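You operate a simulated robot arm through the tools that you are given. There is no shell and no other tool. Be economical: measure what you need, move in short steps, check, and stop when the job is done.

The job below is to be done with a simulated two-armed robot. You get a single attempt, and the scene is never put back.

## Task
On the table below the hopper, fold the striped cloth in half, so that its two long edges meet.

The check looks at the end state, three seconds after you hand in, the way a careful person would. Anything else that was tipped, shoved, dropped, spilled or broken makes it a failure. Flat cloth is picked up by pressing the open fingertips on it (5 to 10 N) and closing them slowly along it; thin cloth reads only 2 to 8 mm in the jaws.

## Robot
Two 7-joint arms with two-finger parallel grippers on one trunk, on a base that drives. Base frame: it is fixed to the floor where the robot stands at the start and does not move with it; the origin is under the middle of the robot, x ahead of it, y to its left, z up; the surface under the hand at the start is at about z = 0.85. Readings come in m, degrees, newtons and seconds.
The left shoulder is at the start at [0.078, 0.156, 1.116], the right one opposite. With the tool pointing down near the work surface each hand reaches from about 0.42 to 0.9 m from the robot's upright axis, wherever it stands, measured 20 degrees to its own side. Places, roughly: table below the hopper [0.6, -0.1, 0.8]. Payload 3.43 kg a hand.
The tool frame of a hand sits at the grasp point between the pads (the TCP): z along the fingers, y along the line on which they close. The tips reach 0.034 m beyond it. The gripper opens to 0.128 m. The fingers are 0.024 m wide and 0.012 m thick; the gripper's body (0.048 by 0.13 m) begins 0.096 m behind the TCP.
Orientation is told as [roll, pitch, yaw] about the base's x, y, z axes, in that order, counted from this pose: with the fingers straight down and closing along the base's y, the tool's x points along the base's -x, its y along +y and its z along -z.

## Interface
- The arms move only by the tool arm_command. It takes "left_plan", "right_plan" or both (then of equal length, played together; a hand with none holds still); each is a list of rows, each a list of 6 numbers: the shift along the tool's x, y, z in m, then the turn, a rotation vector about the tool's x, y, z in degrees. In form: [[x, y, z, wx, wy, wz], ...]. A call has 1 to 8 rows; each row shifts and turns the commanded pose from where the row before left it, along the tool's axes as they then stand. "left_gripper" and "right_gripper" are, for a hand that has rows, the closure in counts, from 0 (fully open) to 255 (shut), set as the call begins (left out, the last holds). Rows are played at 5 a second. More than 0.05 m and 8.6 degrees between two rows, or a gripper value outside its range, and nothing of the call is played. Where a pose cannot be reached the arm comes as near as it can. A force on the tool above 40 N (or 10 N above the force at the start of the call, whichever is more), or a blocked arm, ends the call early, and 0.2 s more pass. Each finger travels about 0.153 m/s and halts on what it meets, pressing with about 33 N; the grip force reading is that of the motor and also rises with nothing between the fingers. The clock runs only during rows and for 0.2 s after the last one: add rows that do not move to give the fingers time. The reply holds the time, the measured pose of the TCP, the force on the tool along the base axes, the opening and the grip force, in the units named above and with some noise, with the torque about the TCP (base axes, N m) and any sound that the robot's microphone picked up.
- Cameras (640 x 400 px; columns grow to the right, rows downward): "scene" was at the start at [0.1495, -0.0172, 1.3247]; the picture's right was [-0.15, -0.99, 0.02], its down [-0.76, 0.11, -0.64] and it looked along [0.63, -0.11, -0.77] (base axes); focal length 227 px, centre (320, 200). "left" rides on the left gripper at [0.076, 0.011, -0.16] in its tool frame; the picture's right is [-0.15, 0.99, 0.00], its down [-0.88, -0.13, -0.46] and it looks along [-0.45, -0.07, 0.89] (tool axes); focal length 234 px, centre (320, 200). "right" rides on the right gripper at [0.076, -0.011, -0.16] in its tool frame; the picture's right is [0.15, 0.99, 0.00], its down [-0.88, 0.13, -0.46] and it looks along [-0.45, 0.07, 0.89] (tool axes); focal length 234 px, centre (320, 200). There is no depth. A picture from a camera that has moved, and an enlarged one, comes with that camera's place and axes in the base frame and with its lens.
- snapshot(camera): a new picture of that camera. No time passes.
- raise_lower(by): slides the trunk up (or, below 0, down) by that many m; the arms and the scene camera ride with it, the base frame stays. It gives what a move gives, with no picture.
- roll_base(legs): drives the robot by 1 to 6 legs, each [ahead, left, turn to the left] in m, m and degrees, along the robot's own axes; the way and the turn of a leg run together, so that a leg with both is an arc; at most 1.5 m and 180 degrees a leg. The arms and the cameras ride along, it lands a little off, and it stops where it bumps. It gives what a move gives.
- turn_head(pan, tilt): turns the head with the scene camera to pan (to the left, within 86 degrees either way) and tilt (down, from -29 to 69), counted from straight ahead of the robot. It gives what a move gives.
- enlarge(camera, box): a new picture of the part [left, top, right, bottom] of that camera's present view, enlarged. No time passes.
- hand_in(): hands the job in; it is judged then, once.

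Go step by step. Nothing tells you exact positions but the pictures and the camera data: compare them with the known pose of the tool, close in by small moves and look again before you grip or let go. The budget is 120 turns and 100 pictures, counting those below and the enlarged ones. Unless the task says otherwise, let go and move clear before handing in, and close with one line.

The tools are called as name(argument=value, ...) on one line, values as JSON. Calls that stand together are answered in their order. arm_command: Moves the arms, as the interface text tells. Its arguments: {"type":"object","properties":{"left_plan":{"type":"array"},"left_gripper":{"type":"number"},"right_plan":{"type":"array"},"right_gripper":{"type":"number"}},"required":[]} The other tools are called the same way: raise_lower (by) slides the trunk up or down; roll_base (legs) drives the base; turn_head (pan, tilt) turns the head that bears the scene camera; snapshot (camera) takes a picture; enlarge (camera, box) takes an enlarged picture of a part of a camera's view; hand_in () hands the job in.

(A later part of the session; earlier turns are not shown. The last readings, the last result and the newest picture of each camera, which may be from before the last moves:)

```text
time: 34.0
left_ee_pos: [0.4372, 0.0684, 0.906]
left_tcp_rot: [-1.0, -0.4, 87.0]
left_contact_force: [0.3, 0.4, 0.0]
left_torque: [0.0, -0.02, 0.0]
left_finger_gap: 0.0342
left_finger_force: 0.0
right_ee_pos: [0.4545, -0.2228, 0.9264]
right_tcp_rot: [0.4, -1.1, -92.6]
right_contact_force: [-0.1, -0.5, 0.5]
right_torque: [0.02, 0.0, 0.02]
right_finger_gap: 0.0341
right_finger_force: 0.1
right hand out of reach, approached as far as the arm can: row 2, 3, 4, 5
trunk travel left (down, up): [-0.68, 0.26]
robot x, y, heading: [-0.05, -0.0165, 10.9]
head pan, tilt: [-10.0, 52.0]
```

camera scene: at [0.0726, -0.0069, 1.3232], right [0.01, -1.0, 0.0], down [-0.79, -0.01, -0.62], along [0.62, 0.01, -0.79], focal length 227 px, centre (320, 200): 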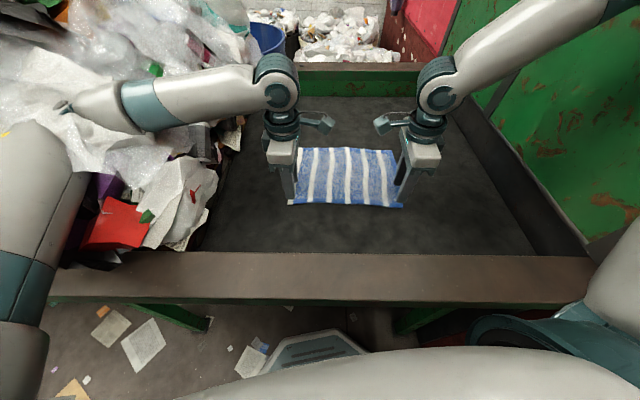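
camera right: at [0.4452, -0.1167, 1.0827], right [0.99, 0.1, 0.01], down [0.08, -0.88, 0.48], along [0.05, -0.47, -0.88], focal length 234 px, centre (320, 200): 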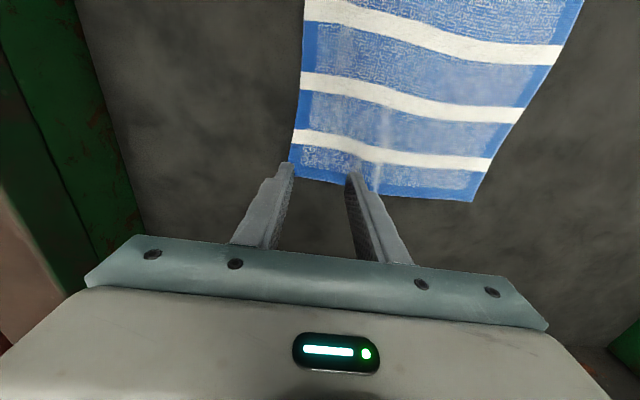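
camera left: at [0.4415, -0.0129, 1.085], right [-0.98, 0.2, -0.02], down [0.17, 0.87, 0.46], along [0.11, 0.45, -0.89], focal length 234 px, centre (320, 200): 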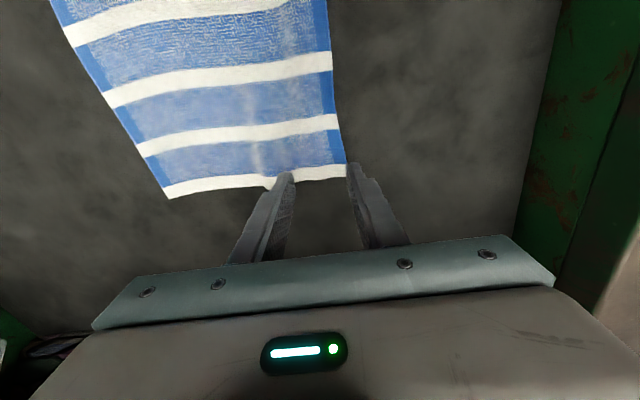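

Raising made it worse. The 11° heading puts the right shoulder too far forward, so I'll lift the hands, drop the trunk back, and turn the base right to even out the reach while watching the right elbow.

arm_command(left_plan=[[0, 0, -0.04, 0, 0, 0], [0, 0, -0.04, 0, 0, 0], [0, -0.03, -0.04, 0, 0, 0], [0, -0.03, -0.02, 0, 0, 0], [0, -0.03, 0, 0, 0, 0], [0, 0, 0, 0, 0, 0]], right_plan=[[0, 0.01, -0.04, 0, 0, 0], [0, 0.01, -0.04, 0, 0, 0], [0, 0.03, -0.04, 0, 0, 0], [0.01, 0.03, -0.02, 0, 0, 0], [0.01, 0.03, 0, 0, 0, 0], [0, 0, 0, 0, 0, 0]])

raise_lower(by=-0.08)

roll_base(legs=[[-0.01, 0.01, -5]])

turn_head(pan=-86, tilt=20)

snapshot(camera="scene")

```text
time: 35.4
left_ee_pos: [0.5234, 0.0644, 1.0485]
left_tcp_rot: [-1.1, -0.4, 86.9]
left_contact_force: [0.1, 0.4, -0.3]
left_torque: [-0.02, -0.08, 0.0]
left_finger_gap: 0.0342
left_finger_force: 0.0
right_ee_pos: [0.5613, -0.2042, 1.0632]
right_tcp_rot: [0.8, -1.3, -92.8]
right_contact_force: [1.1, 0.1, 0.2]
right_torque: [-0.02, -0.02, -0.02]
right_finger_gap: 0.0342
right_finger_force: 0.1
trunk travel left (down, up): [-0.68, 0.26]
robot x, y, heading: [-0.046, -0.0191, 10.9]
head pan, tilt: [-10.0, 52.0]
```

```text
time: 36.6
left_ee_pos: [0.5247, 0.0643, 0.969]
left_tcp_rot: [-1.0, -0.4, 86.9]
left_contact_force: [-0.5, -0.1, 0.0]
left_torque: [0.02, 0.01, 0.01]
left_finger_gap: 0.034
left_finger_force: 0.0
right_ee_pos: [0.5621, -0.2046, 0.983]
right_tcp_rot: [0.6, -1.3, -92.7]
right_contact_force: [0.7, 0.0, 0.1]
right_torque: [0.01, -0.02, 0.03]
right_finger_gap: 0.0343
right_finger_force: 0.1
trunk travel left (down, up): [-0.6, 0.34]
robot x, y, heading: [-0.0466, -0.014, 11.0]
head pan, tilt: [-10.0, 52.0]
```

```text
time: 37.5
left_ee_pos: [0.5187, 0.0221, 0.9674]
left_tcp_rot: [-1.0, -0.5, 81.9]
left_contact_force: [0.5, -0.6, -0.8]
left_torque: [-0.04, -0.01, -0.01]
left_finger_gap: 0.0344
left_finger_force: 0.1
right_ee_pos: [0.5322, -0.2488, 0.9822]
right_tcp_rot: [0.7, -1.2, -97.8]
right_contact_force: [-0.1, 0.3, 0.5]
right_torque: [0.02, 0.0, 0.0]
right_finger_gap: 0.0344
right_finger_force: 0.0
trunk travel left (down, up): [-0.6, 0.34]
robot x, y, heading: [-0.0626, -0.0063, 5.6]
head pan, tilt: [-10.0, 52.0]
```

```text
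time: 39.0
left_ee_pos: [0.5184, 0.0225, 0.9679]
left_tcp_rot: [-0.9, -0.4, 81.9]
left_contact_force: [0.6, 0.0, 0.3]
left_torque: [0.0, 0.02, -0.02]
left_finger_gap: 0.0342
left_finger_force: 0.1
right_ee_pos: [0.5326, -0.2491, 0.9817]
right_tcp_rot: [0.6, -1.2, -97.8]
right_contact_force: [0.9, 0.1, -0.8]
right_torque: [0.0, 0.0, 0.0]
right_finger_gap: 0.0343
right_finger_force: 0.1
trunk travel left (down, up): [-0.6, 0.34]
robot x, y, heading: [-0.0671, -0.0072, 5.5]
head pan, tilt: [-85.9, 20.0]
```

```text
71 pictures are left
camera scene: at [0.0044, -0.0953, 1.3712], right [-0.99, -0.17, 0.0], down [-0.06, 0.34, -0.94], along [0.16, -0.93, -0.34], focal length 227 px, centre (320, 200)
```

scene: 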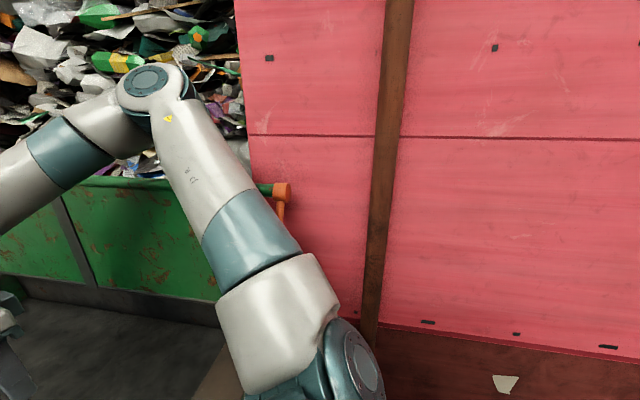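

The turn went through cleanly and the handle is clear. I'll restore the yaws and return the hands to hover at the grasp spots.

turn_head(pan=-5, tilt=52)

arm_command(left_plan=[[0, 0, 0, 0, 0, -5], [-0.0104, 0.0213, 0.01, 0, 0, 0], [-0.0104, 0.0213, 0.01, 0, 0, 0], [-0.0104, 0.0213, 0.018, 0, 0, 0], [-0.0104, 0.0213, 0.018, 0, 0, 0], [0, 0, 0, 0, 0, 0]], right_plan=[[0, 0, 0, 0, 0, -5], [0.0108, -0.0271, 0.012, 0, 0, 0], [0.0108, -0.0271, 0.02, 0, 0, 0], [0.0108, -0.0271, 0.02, 0, 0, 0], [0.0108, -0.0271, 0.02, 0, 0, 0], [0, 0, 0, 0, 0, 0]])

enlarge(camera="left", box=[220, 100, 420, 225])

enlarge(camera="right", box=[220, 100, 420, 225])

```text
time: 40.5
left_ee_pos: [0.5191, 0.0224, 0.9686]
left_tcp_rot: [-1.1, -0.5, 82.0]
left_contact_force: [0.0, 0.2, 0.2]
left_torque: [-0.02, 0.0, 0.02]
left_finger_gap: 0.0343
left_finger_force: 0.0
right_ee_pos: [0.5334, -0.248, 0.9834]
right_tcp_rot: [0.5, -1.3, -97.8]
right_contact_force: [-0.6, -0.9, -0.5]
right_torque: [0.02, 0.01, 0.0]
right_finger_gap: 0.0339
right_finger_force: 0.0
trunk travel left (down, up): [-0.6, 0.34]
robot x, y, heading: [-0.059, -0.0057, 5.6]
head pan, tilt: [-5.0, 52.0]
```

```text
time: 41.9
left_ee_pos: [0.4371, 0.0692, 0.9096]
left_tcp_rot: [-1.0, -0.3, 86.8]
left_contact_force: [-1.3, 0.2, 0.4]
left_torque: [0.02, 0.01, -0.02]
left_finger_gap: 0.0341
left_finger_force: 0.0
right_ee_pos: [0.4262, -0.2041, 0.9064]
right_tcp_rot: [0.5, -1.4, -92.8]
right_contact_force: [-0.2, -0.1, -0.4]
right_torque: [0.02, 0.02, -0.02]
right_finger_gap: 0.0341
right_finger_force: 0.0
trunk travel left (down, up): [-0.6, 0.34]
robot x, y, heading: [-0.0568, -0.0092, 5.5]
head pan, tilt: [-5.0, 52.0]
```

```text
3.20 times, centred on (320, 162) of left
camera zoom: at [0.4177, -0.0064, 1.069], right [-0.98, 0.2, -0.02], down [0.17, 0.87, 0.46], along [0.11, 0.45, -0.89], focal length 749 px, centre (320, 320)
```

zoom: 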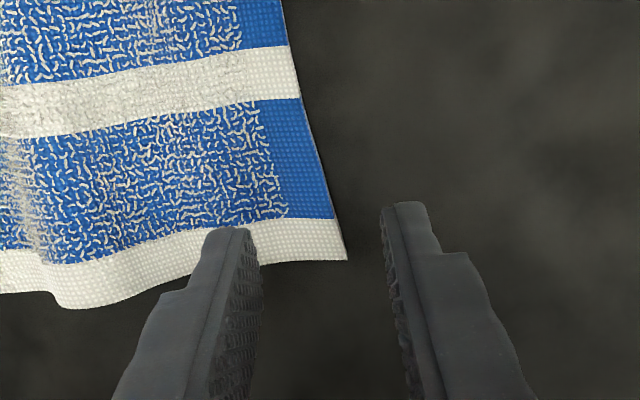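

```text
3.20 times, centred on (320, 162) of right
camera zoom: at [0.4177, -0.1239, 1.0624], right [1.0, 0.1, 0.01], down [0.08, -0.88, 0.48], along [0.05, -0.47, -0.88], focal length 749 px, centre (320, 320)
```

zoom: 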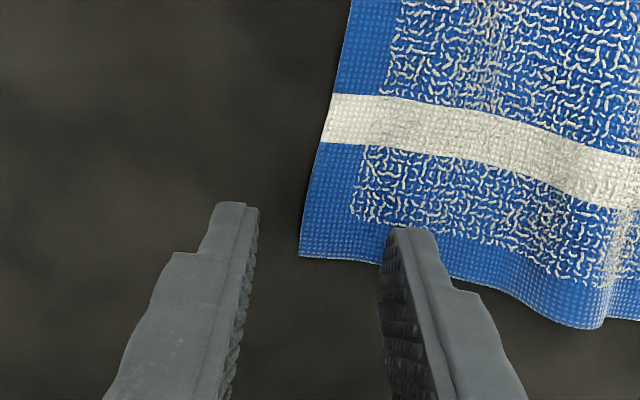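

Both are well placed. The right goes 4 mm inward and both go down to contact.

arm_command(left_plan=[[0, 0, 0.006, 0, 0, 0], [0, 0, 0.006, 0, 0, 0], [0, 0, 0.006, 0, 0, 0], [0, 0, 0.003, 0, 0, 0], [0, 0, 0.0015, 0, 0, 0], [0, 0, 0, 0, 0, 0]], right_plan=[[0.004, 0, 0.006, 0, 0, 0], [0, 0, 0.006, 0, 0, 0], [0, 0, 0.004, 0, 0, 0], [0, 0, 0.002, 0, 0, 0], [0, 0, 0.0015, 0, 0, 0], [0, 0, 0, 0, 0, 0]])

```text
time: 43.3
left_ee_pos: [0.4379, 0.0679, 0.8878]
left_tcp_rot: [-0.9, -0.3, 86.9]
left_contact_force: [-0.3, 0.5, 1.2]
left_torque: [0.02, -0.01, 0.0]
left_finger_gap: 0.0335
left_finger_force: 0.0
right_ee_pos: [0.4255, -0.1969, 0.8886]
right_tcp_rot: [0.5, -1.4, -92.8]
right_contact_force: [1.0, 0.0, 0.4]
right_torque: [-0.03, -0.02, 0.0]
right_finger_gap: 0.0344
right_finger_force: 0.7
trunk travel left (down, up): [-0.6, 0.34]
robot x, y, heading: [-0.0583, -0.0045, 5.6]
head pan, tilt: [-5.0, 52.0]
```

arm_command(left_plan=[[0, 0, 0.0015, 0, 0, 0], [0, 0, 0, 0, 0, 0]], right_plan=[[0, 0, 0.002, 0, 0, 0], [0, 0, 0, 0, 0, 0]])

```text
time: 43.9
left_ee_pos: [0.4372, 0.068, 0.8857]
left_tcp_rot: [-1.1, -0.3, 87.0]
left_contact_force: [0.1, 3.6, 7.6]
left_torque: [0.14, -0.1, 0.09]
left_finger_gap: 0.0341
left_finger_force: 0.0
right_ee_pos: [0.4266, -0.1979, 0.8878]
right_tcp_rot: [0.6, -1.3, -92.8]
right_contact_force: [1.9, -1.8, 3.5]
right_torque: [-0.07, -0.14, -0.04]
right_finger_gap: 0.0351
right_finger_force: 1.6
trunk travel left (down, up): [-0.6, 0.34]
robot x, y, heading: [-0.0621, -0.0066, 5.6]
head pan, tilt: [-5.0, 52.0]
```

arm_command(left_plan=[[0, 0, 0, 0, 0, 0], [0, 0, 0, 0, 0, 0]], right_plan=[[0, 0, 0.0007, 0, 0, 0], [0, 0, 0, 0, 0, 0]], left_gripper=200, right_gripper=200)

arm_command(left_plan=[[0, 0, 0, 0, 0, 0], [0, 0, 0, 0, 0, 0]], right_plan=[[0, 0, 0, 0, 0, 0], [0, 0, 0, 0, 0, 0]], left_gripper=214, right_gripper=214)

enlarge(camera="left", box=[220, 100, 420, 225])

enlarge(camera="right", box=[220, 100, 420, 225])

```text
time: 44.5
left_ee_pos: [0.4387, 0.0682, 0.8875]
left_tcp_rot: [-1.2, -0.3, 86.9]
left_contact_force: [4.6, 1.8, 8.3]
left_torque: [0.04, -0.33, 0.02]
left_finger_gap: 0.0306
left_finger_force: 2.7
right_ee_pos: [0.4258, -0.1976, 0.8864]
right_tcp_rot: [0.6, -1.3, -92.9]
right_contact_force: [2.2, 0.4, 9.7]
right_torque: [0.01, -0.27, -0.01]
right_finger_gap: 0.0293
right_finger_force: 1.3
trunk travel left (down, up): [-0.6, 0.34]
robot x, y, heading: [-0.0575, -0.0083, 5.6]
head pan, tilt: [-5.0, 52.0]
```

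```text
time: 45.1
left_ee_pos: [0.4352, 0.0675, 0.8869]
left_tcp_rot: [-1.1, -0.3, 86.8]
left_contact_force: [-0.5, -0.4, 5.9]
left_torque: [-0.02, -0.1, 0.02]
left_finger_gap: 0.0203
left_finger_force: 0.0
right_ee_pos: [0.4243, -0.1968, 0.8858]
right_tcp_rot: [0.6, -1.3, -92.8]
right_contact_force: [-4.3, 1.7, 8.8]
right_torque: [0.1, 0.07, 0.04]
right_finger_gap: 0.0176
right_finger_force: 0.0
trunk travel left (down, up): [-0.6, 0.34]
robot x, y, heading: [-0.06, -0.0062, 5.7]
head pan, tilt: [-5.0, 52.0]
```

```text
3.20 times, centred on (320, 162) of left
camera zoom: at [0.417, -0.0071, 1.0456], right [-0.98, 0.2, -0.02], down [0.17, 0.87, 0.46], along [0.11, 0.45, -0.89], focal length 749 px, centre (320, 320)
```

zoom: 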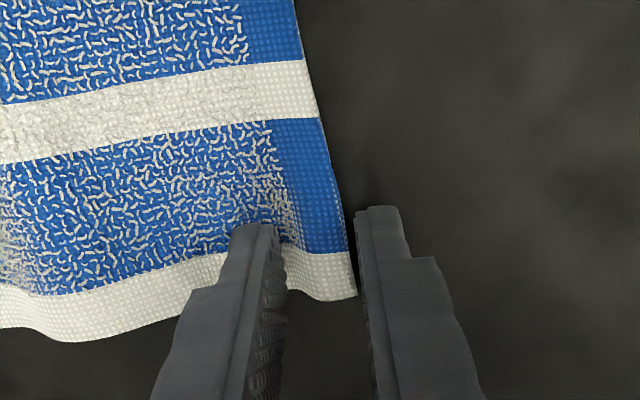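

```text
3.20 times, centred on (320, 162) of right
camera zoom: at [0.4155, -0.1171, 1.0426], right [1.0, 0.1, 0.01], down [0.08, -0.87, 0.48], along [0.05, -0.47, -0.88], focal length 749 px, centre (320, 320)
```

zoom: 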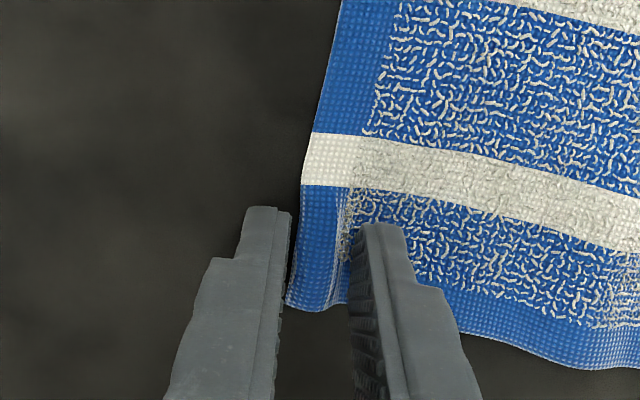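

The edge is reaching the near finger and the cloth is dragging along nicely, so I continue closing slowly.

arm_command(left_plan=[[0, 0, 0, 0, 0, 0], [0, 0, 0, 0, 0, 0]], right_plan=[[0, 0, 0, 0, 0, 0], [0, 0, 0, 0, 0, 0]], left_gripper=226, right_gripper=226)

enlarge(camera="left", box=[220, 100, 420, 225])

enlarge(camera="right", box=[220, 100, 420, 225])

```text
time: 45.7
left_ee_pos: [0.4351, 0.067, 0.8865]
left_tcp_rot: [-1.0, -0.2, 86.9]
left_contact_force: [-4.0, -0.2, 5.4]
left_torque: [-0.03, 0.06, -0.01]
left_finger_gap: 0.0127
left_finger_force: 0.1
right_ee_pos: [0.4237, -0.1987, 0.8881]
right_tcp_rot: [0.6, -1.3, -92.8]
right_contact_force: [-5.1, 2.3, 7.0]
right_torque: [0.06, 0.08, 0.06]
right_finger_gap: 0.0115
right_finger_force: 0.2
trunk travel left (down, up): [-0.6, 0.34]
robot x, y, heading: [-0.064, -0.0076, 5.6]
head pan, tilt: [-5.0, 52.0]
```

```text
3.20 times, centred on (320, 162) of left
camera zoom: at [0.4172, -0.0071, 1.0456], right [-0.98, 0.2, -0.02], down [0.17, 0.87, 0.46], along [0.11, 0.45, -0.89], focal length 749 px, centre (320, 320)
```

zoom: 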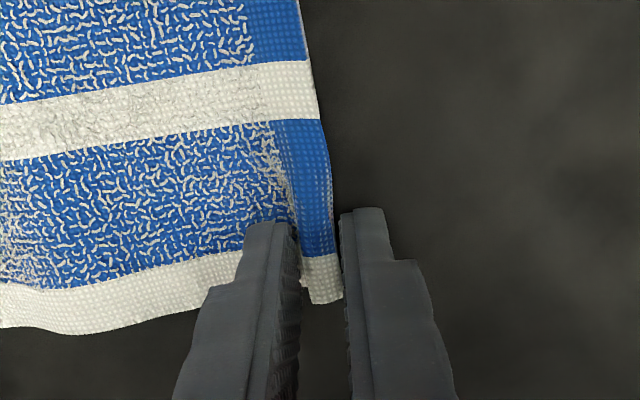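

```text
3.20 times, centred on (320, 162) of right
camera zoom: at [0.4162, -0.1173, 1.0427], right [1.0, 0.1, 0.01], down [0.08, -0.87, 0.48], along [0.05, -0.47, -0.88], focal length 749 px, centre (320, 320)
```

zoom: 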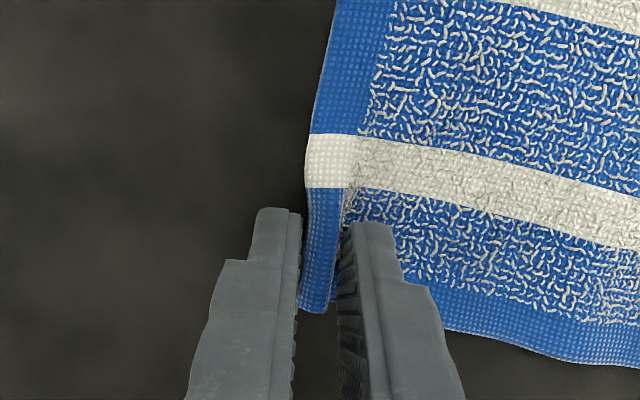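

The edge is standing up as a single flap on both sides. I'll finish the closing and lift a little.

arm_command(left_plan=[[0, 0, 0, 0, 0, 0], [0, 0, 0, 0, 0, 0]], right_plan=[[0, 0, 0, 0, 0, 0], [0, 0, 0, 0, 0, 0]], left_gripper=238, right_gripper=238)

arm_command(left_plan=[[0, 0, 0, 0, 0, 0], [0, 0, 0, 0, 0, 0], [0, 0, 0, 0, 0, 0], [0, 0, -0.015, 0, 0, 0], [0, 0, -0.015, 0, 0, 0], [0, 0, 0, 0, 0, 0]], right_plan=[[0, 0, 0, 0, 0, 0], [0, 0, 0, 0, 0, 0], [0, 0, 0, 0, 0, 0], [0, 0, -0.015, 0, 0, 0], [0, 0, -0.015, 0, 0, 0], [0, 0, 0, 0, 0, 0]], left_gripper=255, right_gripper=255)

enlarge(camera="left", box=[160, 60, 480, 260])

enlarge(camera="right", box=[160, 60, 480, 260])

enlarge(camera="scene", box=[220, 120, 420, 245])

```text
time: 46.3
left_ee_pos: [0.4368, 0.068, 0.8864]
left_tcp_rot: [-1.1, -0.3, 86.9]
left_contact_force: [-3.4, 0.9, 6.6]
left_torque: [0.0, 0.0, 0.02]
left_finger_gap: 0.008
left_finger_force: 0.0
right_ee_pos: [0.4256, -0.1971, 0.8865]
right_tcp_rot: [0.6, -1.2, -92.7]
right_contact_force: [-2.1, 0.4, 6.7]
right_torque: [0.03, -0.01, 0.04]
right_finger_gap: 0.0085
right_finger_force: 0.1
trunk travel left (down, up): [-0.6, 0.34]
robot x, y, heading: [-0.0612, -0.0072, 5.5]
head pan, tilt: [-5.0, 52.0]
```

```text
time: 47.7
left_ee_pos: [0.4373, 0.0663, 0.916]
left_tcp_rot: [-1.0, -0.4, 86.9]
left_contact_force: [0.8, -0.1, 0.4]
left_torque: [0.0, -0.01, 0.01]
left_finger_gap: 0.0034
left_finger_force: 32.9
right_ee_pos: [0.4272, -0.1961, 0.9158]
right_tcp_rot: [0.4, -1.3, -92.8]
right_contact_force: [0.2, 0.1, 0.5]
right_torque: [0.01, -0.06, 0.02]
right_finger_gap: 0.0036
right_finger_force: 32.5
trunk travel left (down, up): [-0.6, 0.34]
robot x, y, heading: [-0.0569, -0.0101, 5.8]
head pan, tilt: [-5.0, 52.0]
```

```text
2.00 times, centred on (320, 160) of left
camera zoom: at [0.4199, -0.0082, 1.0737], right [-0.98, 0.2, -0.02], down [0.17, 0.87, 0.46], along [0.11, 0.45, -0.89], focal length 468 px, centre (320, 280)
```

zoom: 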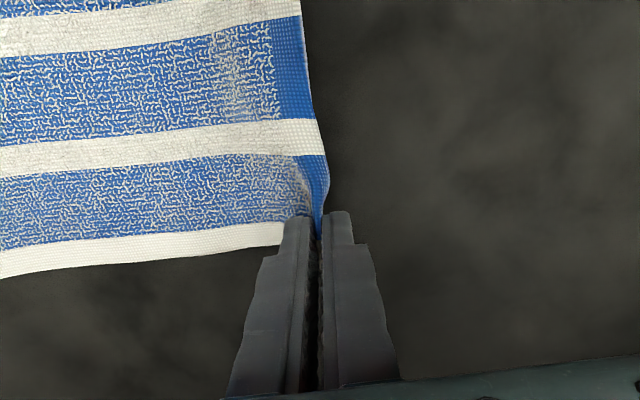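

```text
2.00 times, centred on (320, 160) of right
camera zoom: at [0.4199, -0.1165, 1.0718], right [1.0, 0.1, 0.0], down [0.08, -0.87, 0.48], along [0.05, -0.47, -0.88], focal length 468 px, centre (320, 280)
```

zoom: 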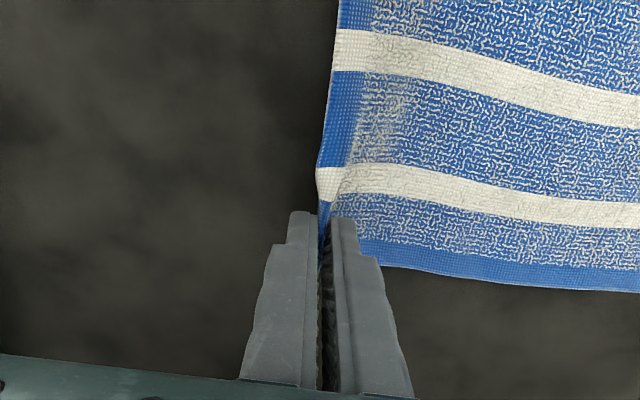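

```text
3.20 times, centred on (320, 182) of scene
camera zoom: at [0.0641, -0.0026, 1.3229], right [0.01, -1.0, 0.0], down [-0.79, -0.01, -0.62], along [0.61, 0.01, -0.79], focal length 727 px, centre (320, 256)
```

zoom: 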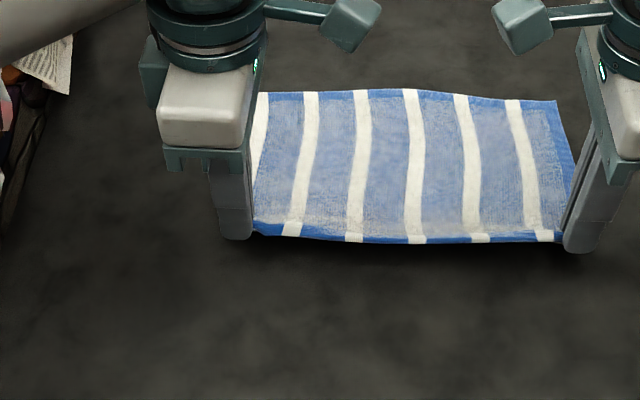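

Clean single-layer pinches at both corners (about 3.5 mm). The far edge now lies around x≈0.63 and the fold line around x≈0.518. I'll carry both corners over along an arc, slowly.

arm_command(left_plan=[[0, -0.01, -0.013, 0, 0, 0], [0, -0.01, -0.013, 0, 0, 0], [0, -0.0125, -0.0125, 0, 0, 0], [0, -0.0125, -0.0125, 0, 0, 0], [0, -0.0125, -0.005, 0, 0, 0], [0, -0.0125, -0.005, 0, 0, 0], [0, -0.01, -0.001, 0, 0, 0], [0, -0.01, -0.001, 0, 0, 0]], right_plan=[[0, 0.01, -0.013, 0, 0, 0], [0, 0.01, -0.013, 0, 0, 0], [0, 0.0125, -0.0125, 0, 0, 0], [0, 0.0125, -0.0125, 0, 0, 0], [0, 0.0125, -0.005, 0, 0, 0], [0, 0.0125, -0.005, 0, 0, 0], [0, 0.01, -0.001, 0, 0, 0], [0, 0.01, -0.001, 0, 0, 0]])

enlarge(camera="scene", box=[200, 100, 440, 250])

```text
time: 49.5
left_ee_pos: [0.5271, 0.0614, 0.9783]
left_tcp_rot: [-0.9, -0.2, 86.9]
left_contact_force: [-0.1, 0.4, -0.7]
left_torque: [-0.01, -0.01, -0.03]
left_finger_gap: 0.0038
left_finger_force: 32.8
right_ee_pos: [0.5202, -0.201, 0.979]
right_tcp_rot: [0.5, -1.3, -92.7]
right_contact_force: [0.4, 0.8, -1.0]
right_torque: [-0.01, -0.02, -0.03]
right_finger_gap: 0.0037
right_finger_force: 32.8
trunk travel left (down, up): [-0.6, 0.34]
robot x, y, heading: [-0.0582, -0.0117, 5.7]
head pan, tilt: [-5.0, 52.0]
```

```text
2.67 times, centred on (320, 175) of scene
camera zoom: at [0.0642, -0.0027, 1.3229], right [0.01, -1.0, 0.0], down [-0.79, -0.01, -0.62], along [0.61, 0.01, -0.79], focal length 606 px, centre (320, 267)
```

zoom: 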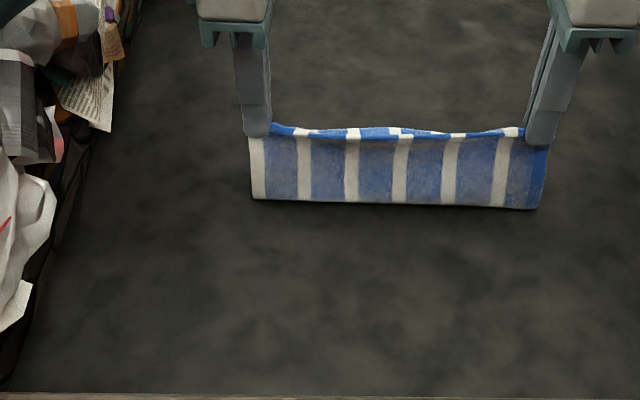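

The half is hanging nicely with its bottom crease at x≈0.51–0.52. I'll continue over and down.

arm_command(left_plan=[[0, -0.01, 0.001, 0, 0, 0], [0, -0.01, 0.001, 0, 0, 0], [0, -0.0125, 0.0065, 0, 0, 0], [0, -0.0125, 0.0065, 0, 0, 0], [0, -0.01, 0.0085, 0, 0, 0], [0, -0.01, 0.0085, 0, 0, 0], [0, -0.008, 0.011, 0, 0, 0], [0, -0.007, 0.011, 0, 0, 0]], right_plan=[[0, 0.01, 0.001, 0, 0, 0], [0, 0.01, 0.001, 0, 0, 0], [0, 0.0125, 0.0065, 0, 0, 0], [0, 0.0125, 0.0065, 0, 0, 0], [0, 0.01, 0.0085, 0, 0, 0], [0, 0.01, 0.0085, 0, 0, 0], [0, 0.008, 0.011, 0, 0, 0], [0, 0.007, 0.011, 0, 0, 0]])

enlarge(camera="scene", box=[200, 100, 440, 250])

snapshot(camera="left")

snapshot(camera="right")

```text
time: 51.3
left_ee_pos: [0.6075, 0.0582, 0.9271]
left_tcp_rot: [-1.0, -0.3, 86.9]
left_contact_force: [0.4, -0.3, 0.4]
left_torque: [0.03, -0.02, -0.04]
left_finger_gap: 0.004
left_finger_force: 32.5
right_ee_pos: [0.5976, -0.2068, 0.9239]
right_tcp_rot: [0.5, -1.3, -92.8]
right_contact_force: [0.4, 0.0, -0.8]
right_torque: [-0.02, -0.02, 0.0]
right_finger_gap: 0.0038
right_finger_force: 33.4
trunk travel left (down, up): [-0.6, 0.34]
robot x, y, heading: [-0.061, -0.0072, 5.7]
head pan, tilt: [-5.0, 52.0]
```

```text
2.67 times, centred on (320, 175) of scene
camera zoom: at [0.0646, -0.003, 1.3229], right [0.01, -1.0, 0.0], down [-0.79, -0.01, -0.61], along [0.61, 0.01, -0.79], focal length 606 px, centre (320, 267)
```

zoom: 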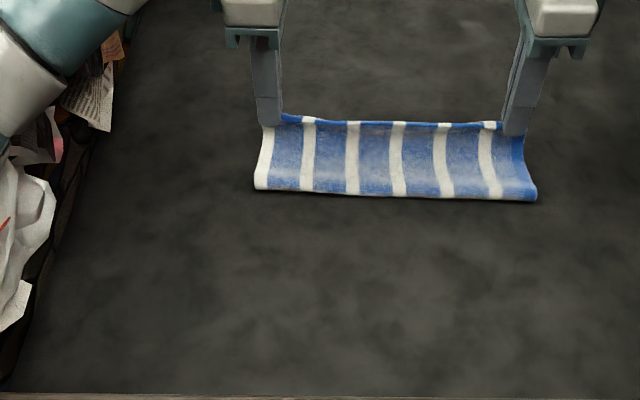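

```text
59 pictures are left
camera left: at [0.589, -0.0164, 1.0861], right [-0.98, 0.2, -0.02], down [0.17, 0.87, 0.46], along [0.11, 0.45, -0.89], focal length 234 px, centre (320, 200)
```

left: 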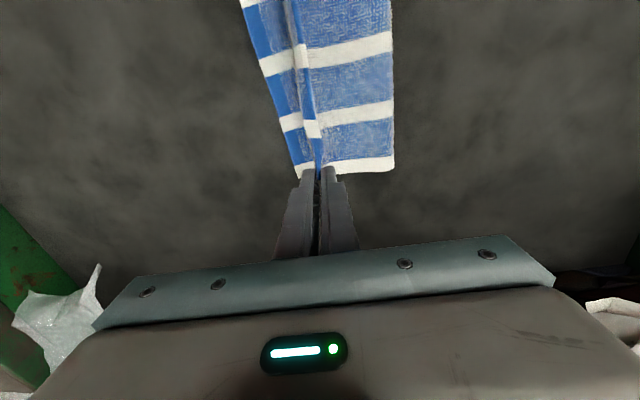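

```text
58 pictures are left
camera right: at [0.5899, -0.126, 1.0804], right [1.0, 0.1, 0.0], down [0.08, -0.88, 0.48], along [0.05, -0.47, -0.88], focal length 234 px, centre (320, 200)
```

right: 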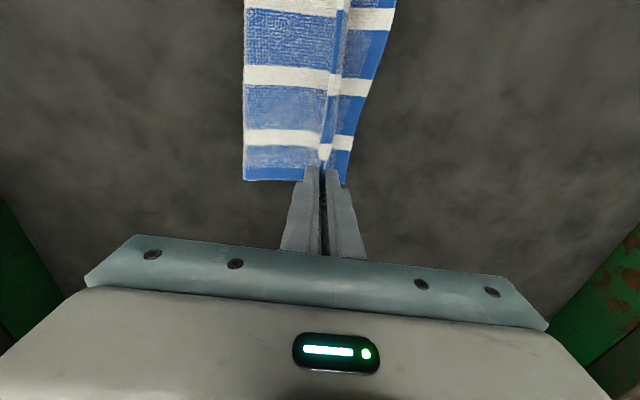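

The lower far edge is visible just beyond the fingers, with corners around (0.636,0.071) and (0.630,-0.229). I'll lower the held edge to it.

arm_command(left_plan=[[0, -0.003, 0.009, 0, 0, 0], [0, -0.003, 0.009, 0, 0, 0], [0, -0.002, 0.009, 0, 0, 0], [0, 0, 0.006, 0, 0, 0], [0, 0, 0, 0, 0, 0]], right_plan=[[-0.001, 0.004, 0.008, 0, 0, 0], [-0.001, 0.004, 0.008, 0, 0, 0], [-0.001, 0.003, 0.008, 0, 0, 0], [0, 0, 0.006, 0, 0, 0], [0, 0, 0, 0, 0, 0]])

enlarge(camera="left", box=[200, 0, 440, 225])

enlarge(camera="right", box=[200, 0, 440, 225])

```text
time: 52.5
left_ee_pos: [0.6114, 0.0654, 0.8989]
left_tcp_rot: [-1.3, 0.1, 86.9]
left_contact_force: [0.7, -2.1, 0.5]
left_torque: [-0.08, -0.08, -0.03]
left_finger_gap: 0.0038
left_finger_force: 32.9
right_ee_pos: [0.6046, -0.2045, 0.9048]
right_tcp_rot: [1.1, -1.8, -92.6]
right_contact_force: [-0.1, 1.1, -0.8]
right_torque: [0.03, -0.01, -0.01]
right_finger_gap: 0.0039
right_finger_force: 32.9
trunk travel left (down, up): [-0.6, 0.34]
robot x, y, heading: [-0.0583, -0.0064, 5.9]
head pan, tilt: [-5.0, 52.0]
```

```text
1.78 times, centred on (320, 112) of left
camera zoom: at [0.5927, -0.0087, 1.0585], right [-0.98, 0.2, -0.02], down [0.17, 0.87, 0.46], along [0.11, 0.44, -0.89], focal length 416 px, centre (320, 356)
```

zoom: 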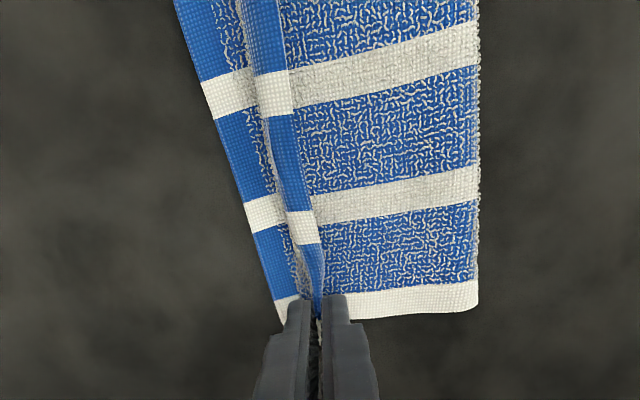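

```text
1.78 times, centred on (320, 112) of right
camera zoom: at [0.5947, -0.123, 1.0596], right [0.99, 0.1, 0.01], down [0.08, -0.87, 0.48], along [0.06, -0.48, -0.87], focal length 416 px, centre (320, 356)
```

zoom: 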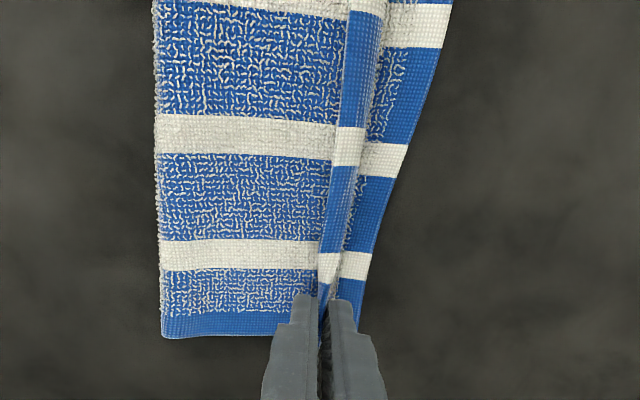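

Both hands stopped short of the commanded height and drifted apart slightly; something may be touching. I'll check the scene view.

snapshot(camera="scene")

arm_command(left_plan=[[0, 0, 0, 0, 0, 0], [0, 0, 0, 0, 0, 0]], right_plan=[[0, 0, 0, 0, 0, 0], [0, 0, 0, 0, 0, 0]])

```text
55 pictures are left
camera scene: at [0.058, 0.0068, 1.3241], right [0.01, -1.0, 0.01], down [-0.79, -0.02, -0.62], along [0.62, 0.0, -0.79], focal length 227 px, centre (320, 200)
```

scene: 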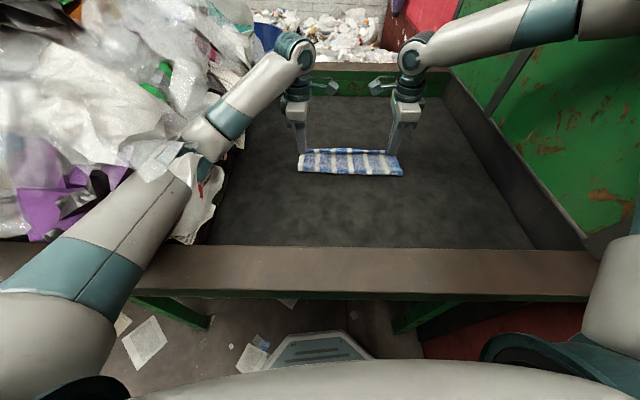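

```text
time: 53.1
left_ee_pos: [0.6122, 0.0656, 0.8982]
left_tcp_rot: [-1.2, 0.1, 86.9]
left_contact_force: [-0.5, -2.2, -0.1]
left_torque: [-0.04, -0.04, -0.02]
left_finger_gap: 0.0038
left_finger_force: 32.7
right_ee_pos: [0.6046, -0.2047, 0.9039]
right_tcp_rot: [1.0, -1.9, -92.7]
right_contact_force: [0.4, 1.0, -1.1]
right_torque: [0.04, -0.04, -0.03]
right_finger_gap: 0.0038
right_finger_force: 33.3
trunk travel left (down, up): [-0.6, 0.34]
robot x, y, heading: [-0.0628, -0.0106, 5.6]
head pan, tilt: [-5.0, 52.0]
```

The left elbow has come down against the trash pile. I'll back off up the arc, raise the trunk for elbow clearance, and lower the hands again.

arm_command(left_plan=[[0, 0.004, -0.01, 0, 0, 0], [0, 0.006, -0.01, 0, 0, 0], [0, 0.01, -0.01, 0, 0, 0], [0, 0, 0, 0, 0, 0]], right_plan=[[0, -0.004, -0.01, 0, 0, 0], [0, -0.006, -0.01, 0, 0, 0], [0, -0.01, -0.005, 0, 0, 0], [0, 0, 0, 0, 0, 0]])

raise_lower(by=0.03)

arm_command(left_plan=[[0, 0, 0.015, 0, 0, 0], [0, 0, 0.015, 0, 0, 0], [0, 0, 0, 0, 0, 0]], right_plan=[[0, 0, 0.015, 0, 0, 0], [0, 0, 0.015, 0, 0, 0], [0, 0, 0, 0, 0, 0]])

raise_lower(by=0.03)

arm_command(left_plan=[[0, 0, 0.015, 0, 0, 0], [0, 0, 0.015, 0, 0, 0], [0, 0, 0, 0, 0, 0]], right_plan=[[0, 0, 0.015, 0, 0, 0], [0, 0, 0.015, 0, 0, 0], [0, 0, 0, 0, 0, 0]])

snapshot(camera="scene")

```text
time: 54.1
left_ee_pos: [0.5956, 0.0604, 0.9235]
left_tcp_rot: [-0.9, -0.3, 87.1]
left_contact_force: [0.6, -1.5, -0.2]
left_torque: [-0.08, -0.04, 0.0]
left_finger_gap: 0.0038
left_finger_force: 32.4
right_ee_pos: [0.587, -0.2093, 0.923]
right_tcp_rot: [0.4, -1.3, -92.8]
right_contact_force: [0.0, 1.2, 0.1]
right_torque: [0.03, -0.04, -0.01]
right_finger_gap: 0.0038
right_finger_force: 33.3
trunk travel left (down, up): [-0.6, 0.34]
robot x, y, heading: [-0.0585, -0.0083, 5.7]
head pan, tilt: [-5.0, 52.0]
```

```text
time: 54.9
left_ee_pos: [0.5953, 0.061, 0.9548]
left_tcp_rot: [-1.0, -0.3, 86.9]
left_contact_force: [0.9, -1.3, -0.4]
left_torque: [-0.04, -0.03, -0.02]
left_finger_gap: 0.0035
left_finger_force: 32.8
right_ee_pos: [0.5876, -0.207, 0.9532]
right_tcp_rot: [0.4, -1.3, -92.8]
right_contact_force: [0.1, 1.0, 0.1]
right_torque: [0.01, -0.01, 0.04]
right_finger_gap: 0.0035
right_finger_force: 32.9
trunk travel left (down, up): [-0.63, 0.31]
robot x, y, heading: [-0.0628, -0.0075, 5.5]
head pan, tilt: [-5.0, 52.0]
```

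```text
time: 55.7
left_ee_pos: [0.5961, 0.0605, 0.9254]
left_tcp_rot: [-1.1, -0.3, 86.9]
left_contact_force: [-0.5, -1.1, 0.2]
left_torque: [-0.08, -0.08, -0.03]
left_finger_gap: 0.0038
left_finger_force: 32.9
right_ee_pos: [0.5868, -0.2079, 0.923]
right_tcp_rot: [0.5, -1.4, -92.8]
right_contact_force: [0.8, 1.7, 0.1]
right_torque: [0.02, -0.03, -0.03]
right_finger_gap: 0.0036
right_finger_force: 33.0
trunk travel left (down, up): [-0.63, 0.31]
robot x, y, heading: [-0.0613, -0.0113, 6.0]
head pan, tilt: [-5.0, 52.0]
```

```text
time: 56.4
left_ee_pos: [0.5972, 0.0618, 0.9539]
left_tcp_rot: [-1.1, -0.3, 86.9]
left_contact_force: [1.2, -1.8, 0.2]
left_torque: [-0.04, -0.06, -0.02]
left_finger_gap: 0.0038
left_finger_force: 33.1
right_ee_pos: [0.5879, -0.2089, 0.9526]
right_tcp_rot: [0.4, -1.4, -92.8]
right_contact_force: [0.8, 1.5, 0.3]
right_torque: [0.12, -0.03, -0.04]
right_finger_gap: 0.0036
right_finger_force: 33.0
trunk travel left (down, up): [-0.66, 0.28]
robot x, y, heading: [-0.0598, -0.0082, 5.6]
head pan, tilt: [-5.0, 52.0]
```

```text
time: 57.2
left_ee_pos: [0.597, 0.0619, 0.9239]
left_tcp_rot: [-1.1, -0.3, 86.8]
left_contact_force: [0.2, -1.5, -0.2]
left_torque: [-0.06, -0.04, 0.0]
left_finger_gap: 0.0037
left_finger_force: 32.8
right_ee_pos: [0.5879, -0.207, 0.9228]
right_tcp_rot: [0.5, -1.3, -92.8]
right_contact_force: [-0.5, 2.2, -0.5]
right_torque: [0.09, -0.04, 0.01]
right_finger_gap: 0.0039
right_finger_force: 33.6
trunk travel left (down, up): [-0.66, 0.28]
robot x, y, heading: [-0.0636, -0.0103, 6.0]
head pan, tilt: [-5.0, 52.0]
```

```text
54 pictures are left
camera scene: at [0.0629, -0.0025, 1.3831], right [0.01, -1.0, 0.0], down [-0.79, -0.01, -0.62], along [0.62, 0.01, -0.79], focal length 227 px, centre (320, 200)
```

scene: 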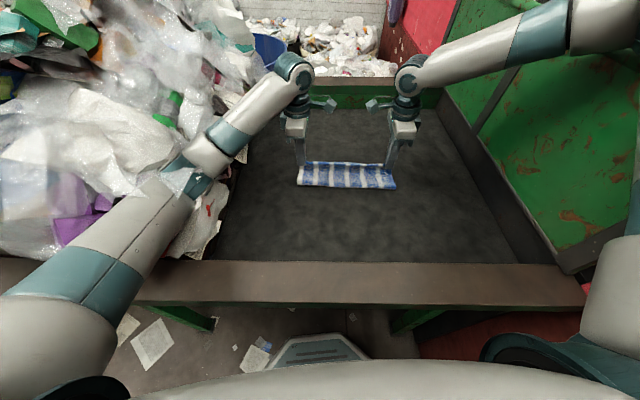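

The elbow is higher now and readings are undisturbed. I'll lower the edge again, bringing the hands about 2 mm toward each other to ease the tension.

arm_command(left_plan=[[0.002, -0.007, 0.009, 0, 0, 0], [0, -0.006, 0.009, 0, 0, 0], [0, -0.005, 0.008, 0, 0, 0], [0, 0, 0.005, 0, 0, 0], [0, 0, 0, 0, 0, 0]], right_plan=[[0.0, 0.008, 0.009, 0, 0, 0], [0, 0.007, 0.009, 0, 0, 0], [0, 0.006, 0.008, 0, 0, 0], [0, 0, 0.004, 0, 0, 0], [0, 0, 0, 0, 0, 0]])

enlarge(camera="left", box=[200, 0, 440, 225])

enlarge(camera="right", box=[200, 0, 440, 225])

```text
time: 58.4
left_ee_pos: [0.6152, 0.0579, 0.8937]
left_tcp_rot: [-1.1, -0.3, 86.9]
left_contact_force: [0.1, -3.0, 2.4]
left_torque: [-0.11, -0.03, -0.07]
left_finger_gap: 0.0035
left_finger_force: 33.4
right_ee_pos: [0.6044, -0.2129, 0.8979]
right_tcp_rot: [0.5, -1.2, -92.9]
right_contact_force: [0.5, 3.6, 1.1]
right_torque: [0.14, -0.04, 0.0]
right_finger_gap: 0.0037
right_finger_force: 33.3
right hand out of reach, approached as far as the arm can: row 3
trunk travel left (down, up): [-0.66, 0.28]
robot x, y, heading: [-0.0598, -0.0095, 5.5]
head pan, tilt: [-5.0, 52.0]
```

```text
1.78 times, centred on (320, 112) of left
camera zoom: at [0.5963, -0.0166, 1.0529], right [-0.98, 0.2, -0.02], down [0.17, 0.87, 0.46], along [0.11, 0.45, -0.89], focal length 416 px, centre (320, 356)
```

zoom: 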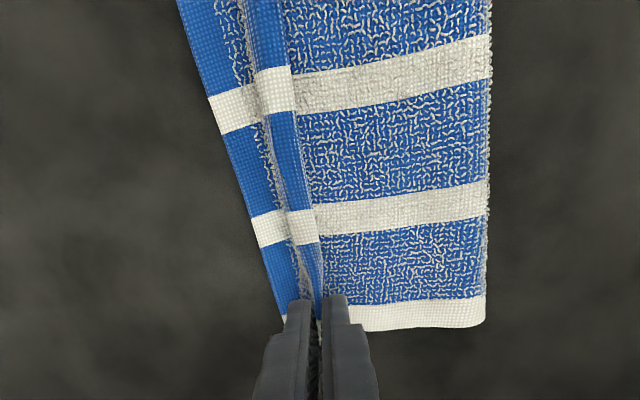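

```text
1.78 times, centred on (320, 112) of right
camera zoom: at [0.5962, -0.1343, 1.053], right [1.0, 0.1, 0.01], down [0.08, -0.88, 0.48], along [0.05, -0.47, -0.88], focal length 416 px, centre (320, 356)
```

zoom: 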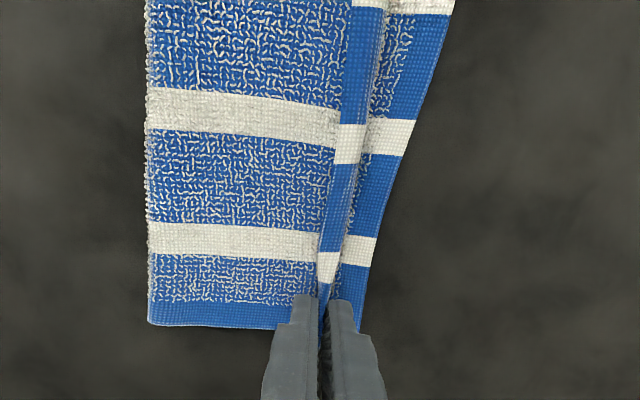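

The right hand is about 10 mm up at a joint limit and the edge is taut between the hands. I'll ease the right hand inward and down.

arm_command(left_plan=[[0.001, 0, 0.002, 0, 0, 0], [0, 0, 0.001, 0, 0, 0], [0, 0, 0, 0, 0, 0]], right_plan=[[0.004, 0.002, 0.003, 0, 0, 0], [0.002, 0.002, 0.003, 0, 0, 0], [0, 0, 0, 0, 0, 0]])

```text
time: 59.2
left_ee_pos: [0.614, 0.0578, 0.8918]
left_tcp_rot: [-1.0, -0.3, 86.9]
left_contact_force: [0.0, -1.4, 6.9]
left_torque: [-0.02, -0.05, -0.06]
left_finger_gap: 0.0037
left_finger_force: 32.8
right_ee_pos: [0.6035, -0.2132, 0.8984]
right_tcp_rot: [0.6, -1.3, -92.8]
right_contact_force: [0.7, 3.3, -0.5]
right_torque: [0.09, -0.03, -0.02]
right_finger_gap: 0.0039
right_finger_force: 33.0
right hand out of reach, approached as far as the arm can: row 1, 2
trunk travel left (down, up): [-0.66, 0.28]
robot x, y, heading: [-0.0599, -0.0069, 6.0]
head pan, tilt: [-5.0, 52.0]
```

I'll trade trunk height: hands up 1–2 cm, trunk down 2 cm, which brings the right hand back into reach.

arm_command(left_plan=[[0, 0, -0.01, 0, 0, 0], [0, 0, -0.012, 0, 0, 0], [0, 0, 0, 0, 0, 0]], right_plan=[[0, 0, -0.01, 0, 0, 0], [0, 0, -0.005, 0, 0, 0], [0, 0, 0, 0, 0, 0]])

raise_lower(by=-0.02)

```text
time: 60.0
left_ee_pos: [0.6153, 0.0561, 0.9125]
left_tcp_rot: [-1.0, -0.3, 86.9]
left_contact_force: [1.1, -2.5, -0.1]
left_torque: [-0.06, -0.06, 0.02]
left_finger_gap: 0.0035
left_finger_force: 32.8
right_ee_pos: [0.605, -0.2156, 0.9108]
right_tcp_rot: [0.5, -1.3, -92.8]
right_contact_force: [-0.2, 1.8, 0.1]
right_torque: [0.06, -0.01, 0.03]
right_finger_gap: 0.0039
right_finger_force: 33.4
trunk travel left (down, up): [-0.66, 0.28]
robot x, y, heading: [-0.061, -0.007, 5.9]
head pan, tilt: [-5.0, 52.0]
```

```text
time: 60.7
left_ee_pos: [0.6144, 0.0576, 0.8935]
left_tcp_rot: [-1.2, -0.2, 86.9]
left_contact_force: [1.0, -3.4, 2.0]
left_torque: [-0.09, -0.05, -0.02]
left_finger_gap: 0.0037
left_finger_force: 32.9
right_ee_pos: [0.6041, -0.2146, 0.8922]
right_tcp_rot: [0.6, -1.2, -92.8]
right_contact_force: [0.1, 2.2, 1.8]
right_torque: [0.08, -0.06, 0.02]
right_finger_gap: 0.0037
right_finger_force: 32.9
trunk travel left (down, up): [-0.64, 0.3]
robot x, y, heading: [-0.0599, -0.0094, 5.9]
head pan, tilt: [-5.0, 52.0]
```

arm_command(left_plan=[[0.002, 0, 0.001, 0, 0, 0], [0, 0, 0, 0, 0, 0]], right_plan=[[0.005, 0.004, 0, 0, 0, 0], [0, 0, 0, 0, 0, 0]])

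enlarge(camera="left", box=[200, 0, 440, 225])

enlarge(camera="right", box=[200, 0, 440, 225])

```text
time: 61.3
left_ee_pos: [0.6152, 0.0558, 0.893]
left_tcp_rot: [-1.2, -0.3, 87.0]
left_contact_force: [1.0, 1.4, 3.1]
left_torque: [0.03, -0.09, 0.0]
left_finger_gap: 0.0038
left_finger_force: 33.6
right_ee_pos: [0.6083, -0.207, 0.8927]
right_tcp_rot: [0.7, -1.5, -92.8]
right_contact_force: [-0.1, -0.9, 1.3]
right_torque: [-0.02, -0.02, -0.02]
right_finger_gap: 0.0038
right_finger_force: 32.8
trunk travel left (down, up): [-0.64, 0.3]
robot x, y, heading: [-0.0598, -0.0073, 5.4]
head pan, tilt: [-5.0, 52.0]
```

```text
1.78 times, centred on (320, 112) of left
camera zoom: at [0.5965, -0.0185, 1.0514], right [-0.98, 0.2, -0.02], down [0.17, 0.87, 0.46], along [0.11, 0.45, -0.89], focal length 416 px, centre (320, 356)
```

zoom: 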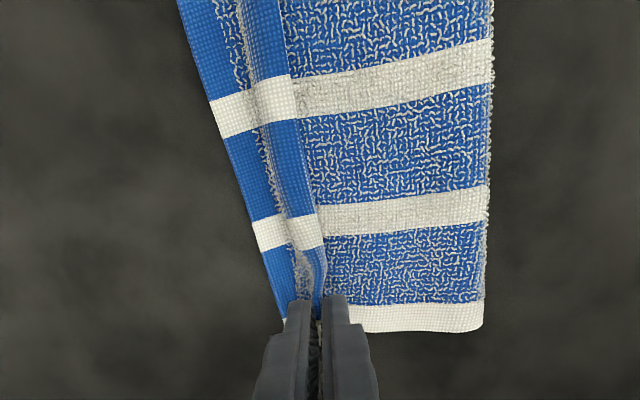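

```text
1.78 times, centred on (320, 112) of right
camera zoom: at [0.6005, -0.1276, 1.0483], right [1.0, 0.1, 0.01], down [0.08, -0.87, 0.48], along [0.05, -0.47, -0.88], focal length 416 px, centre (320, 356)
```

zoom: 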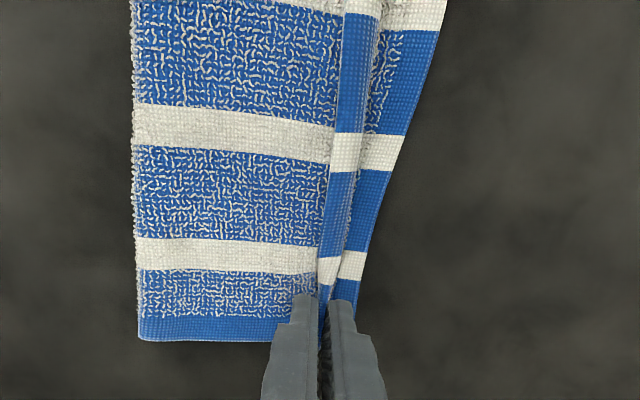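

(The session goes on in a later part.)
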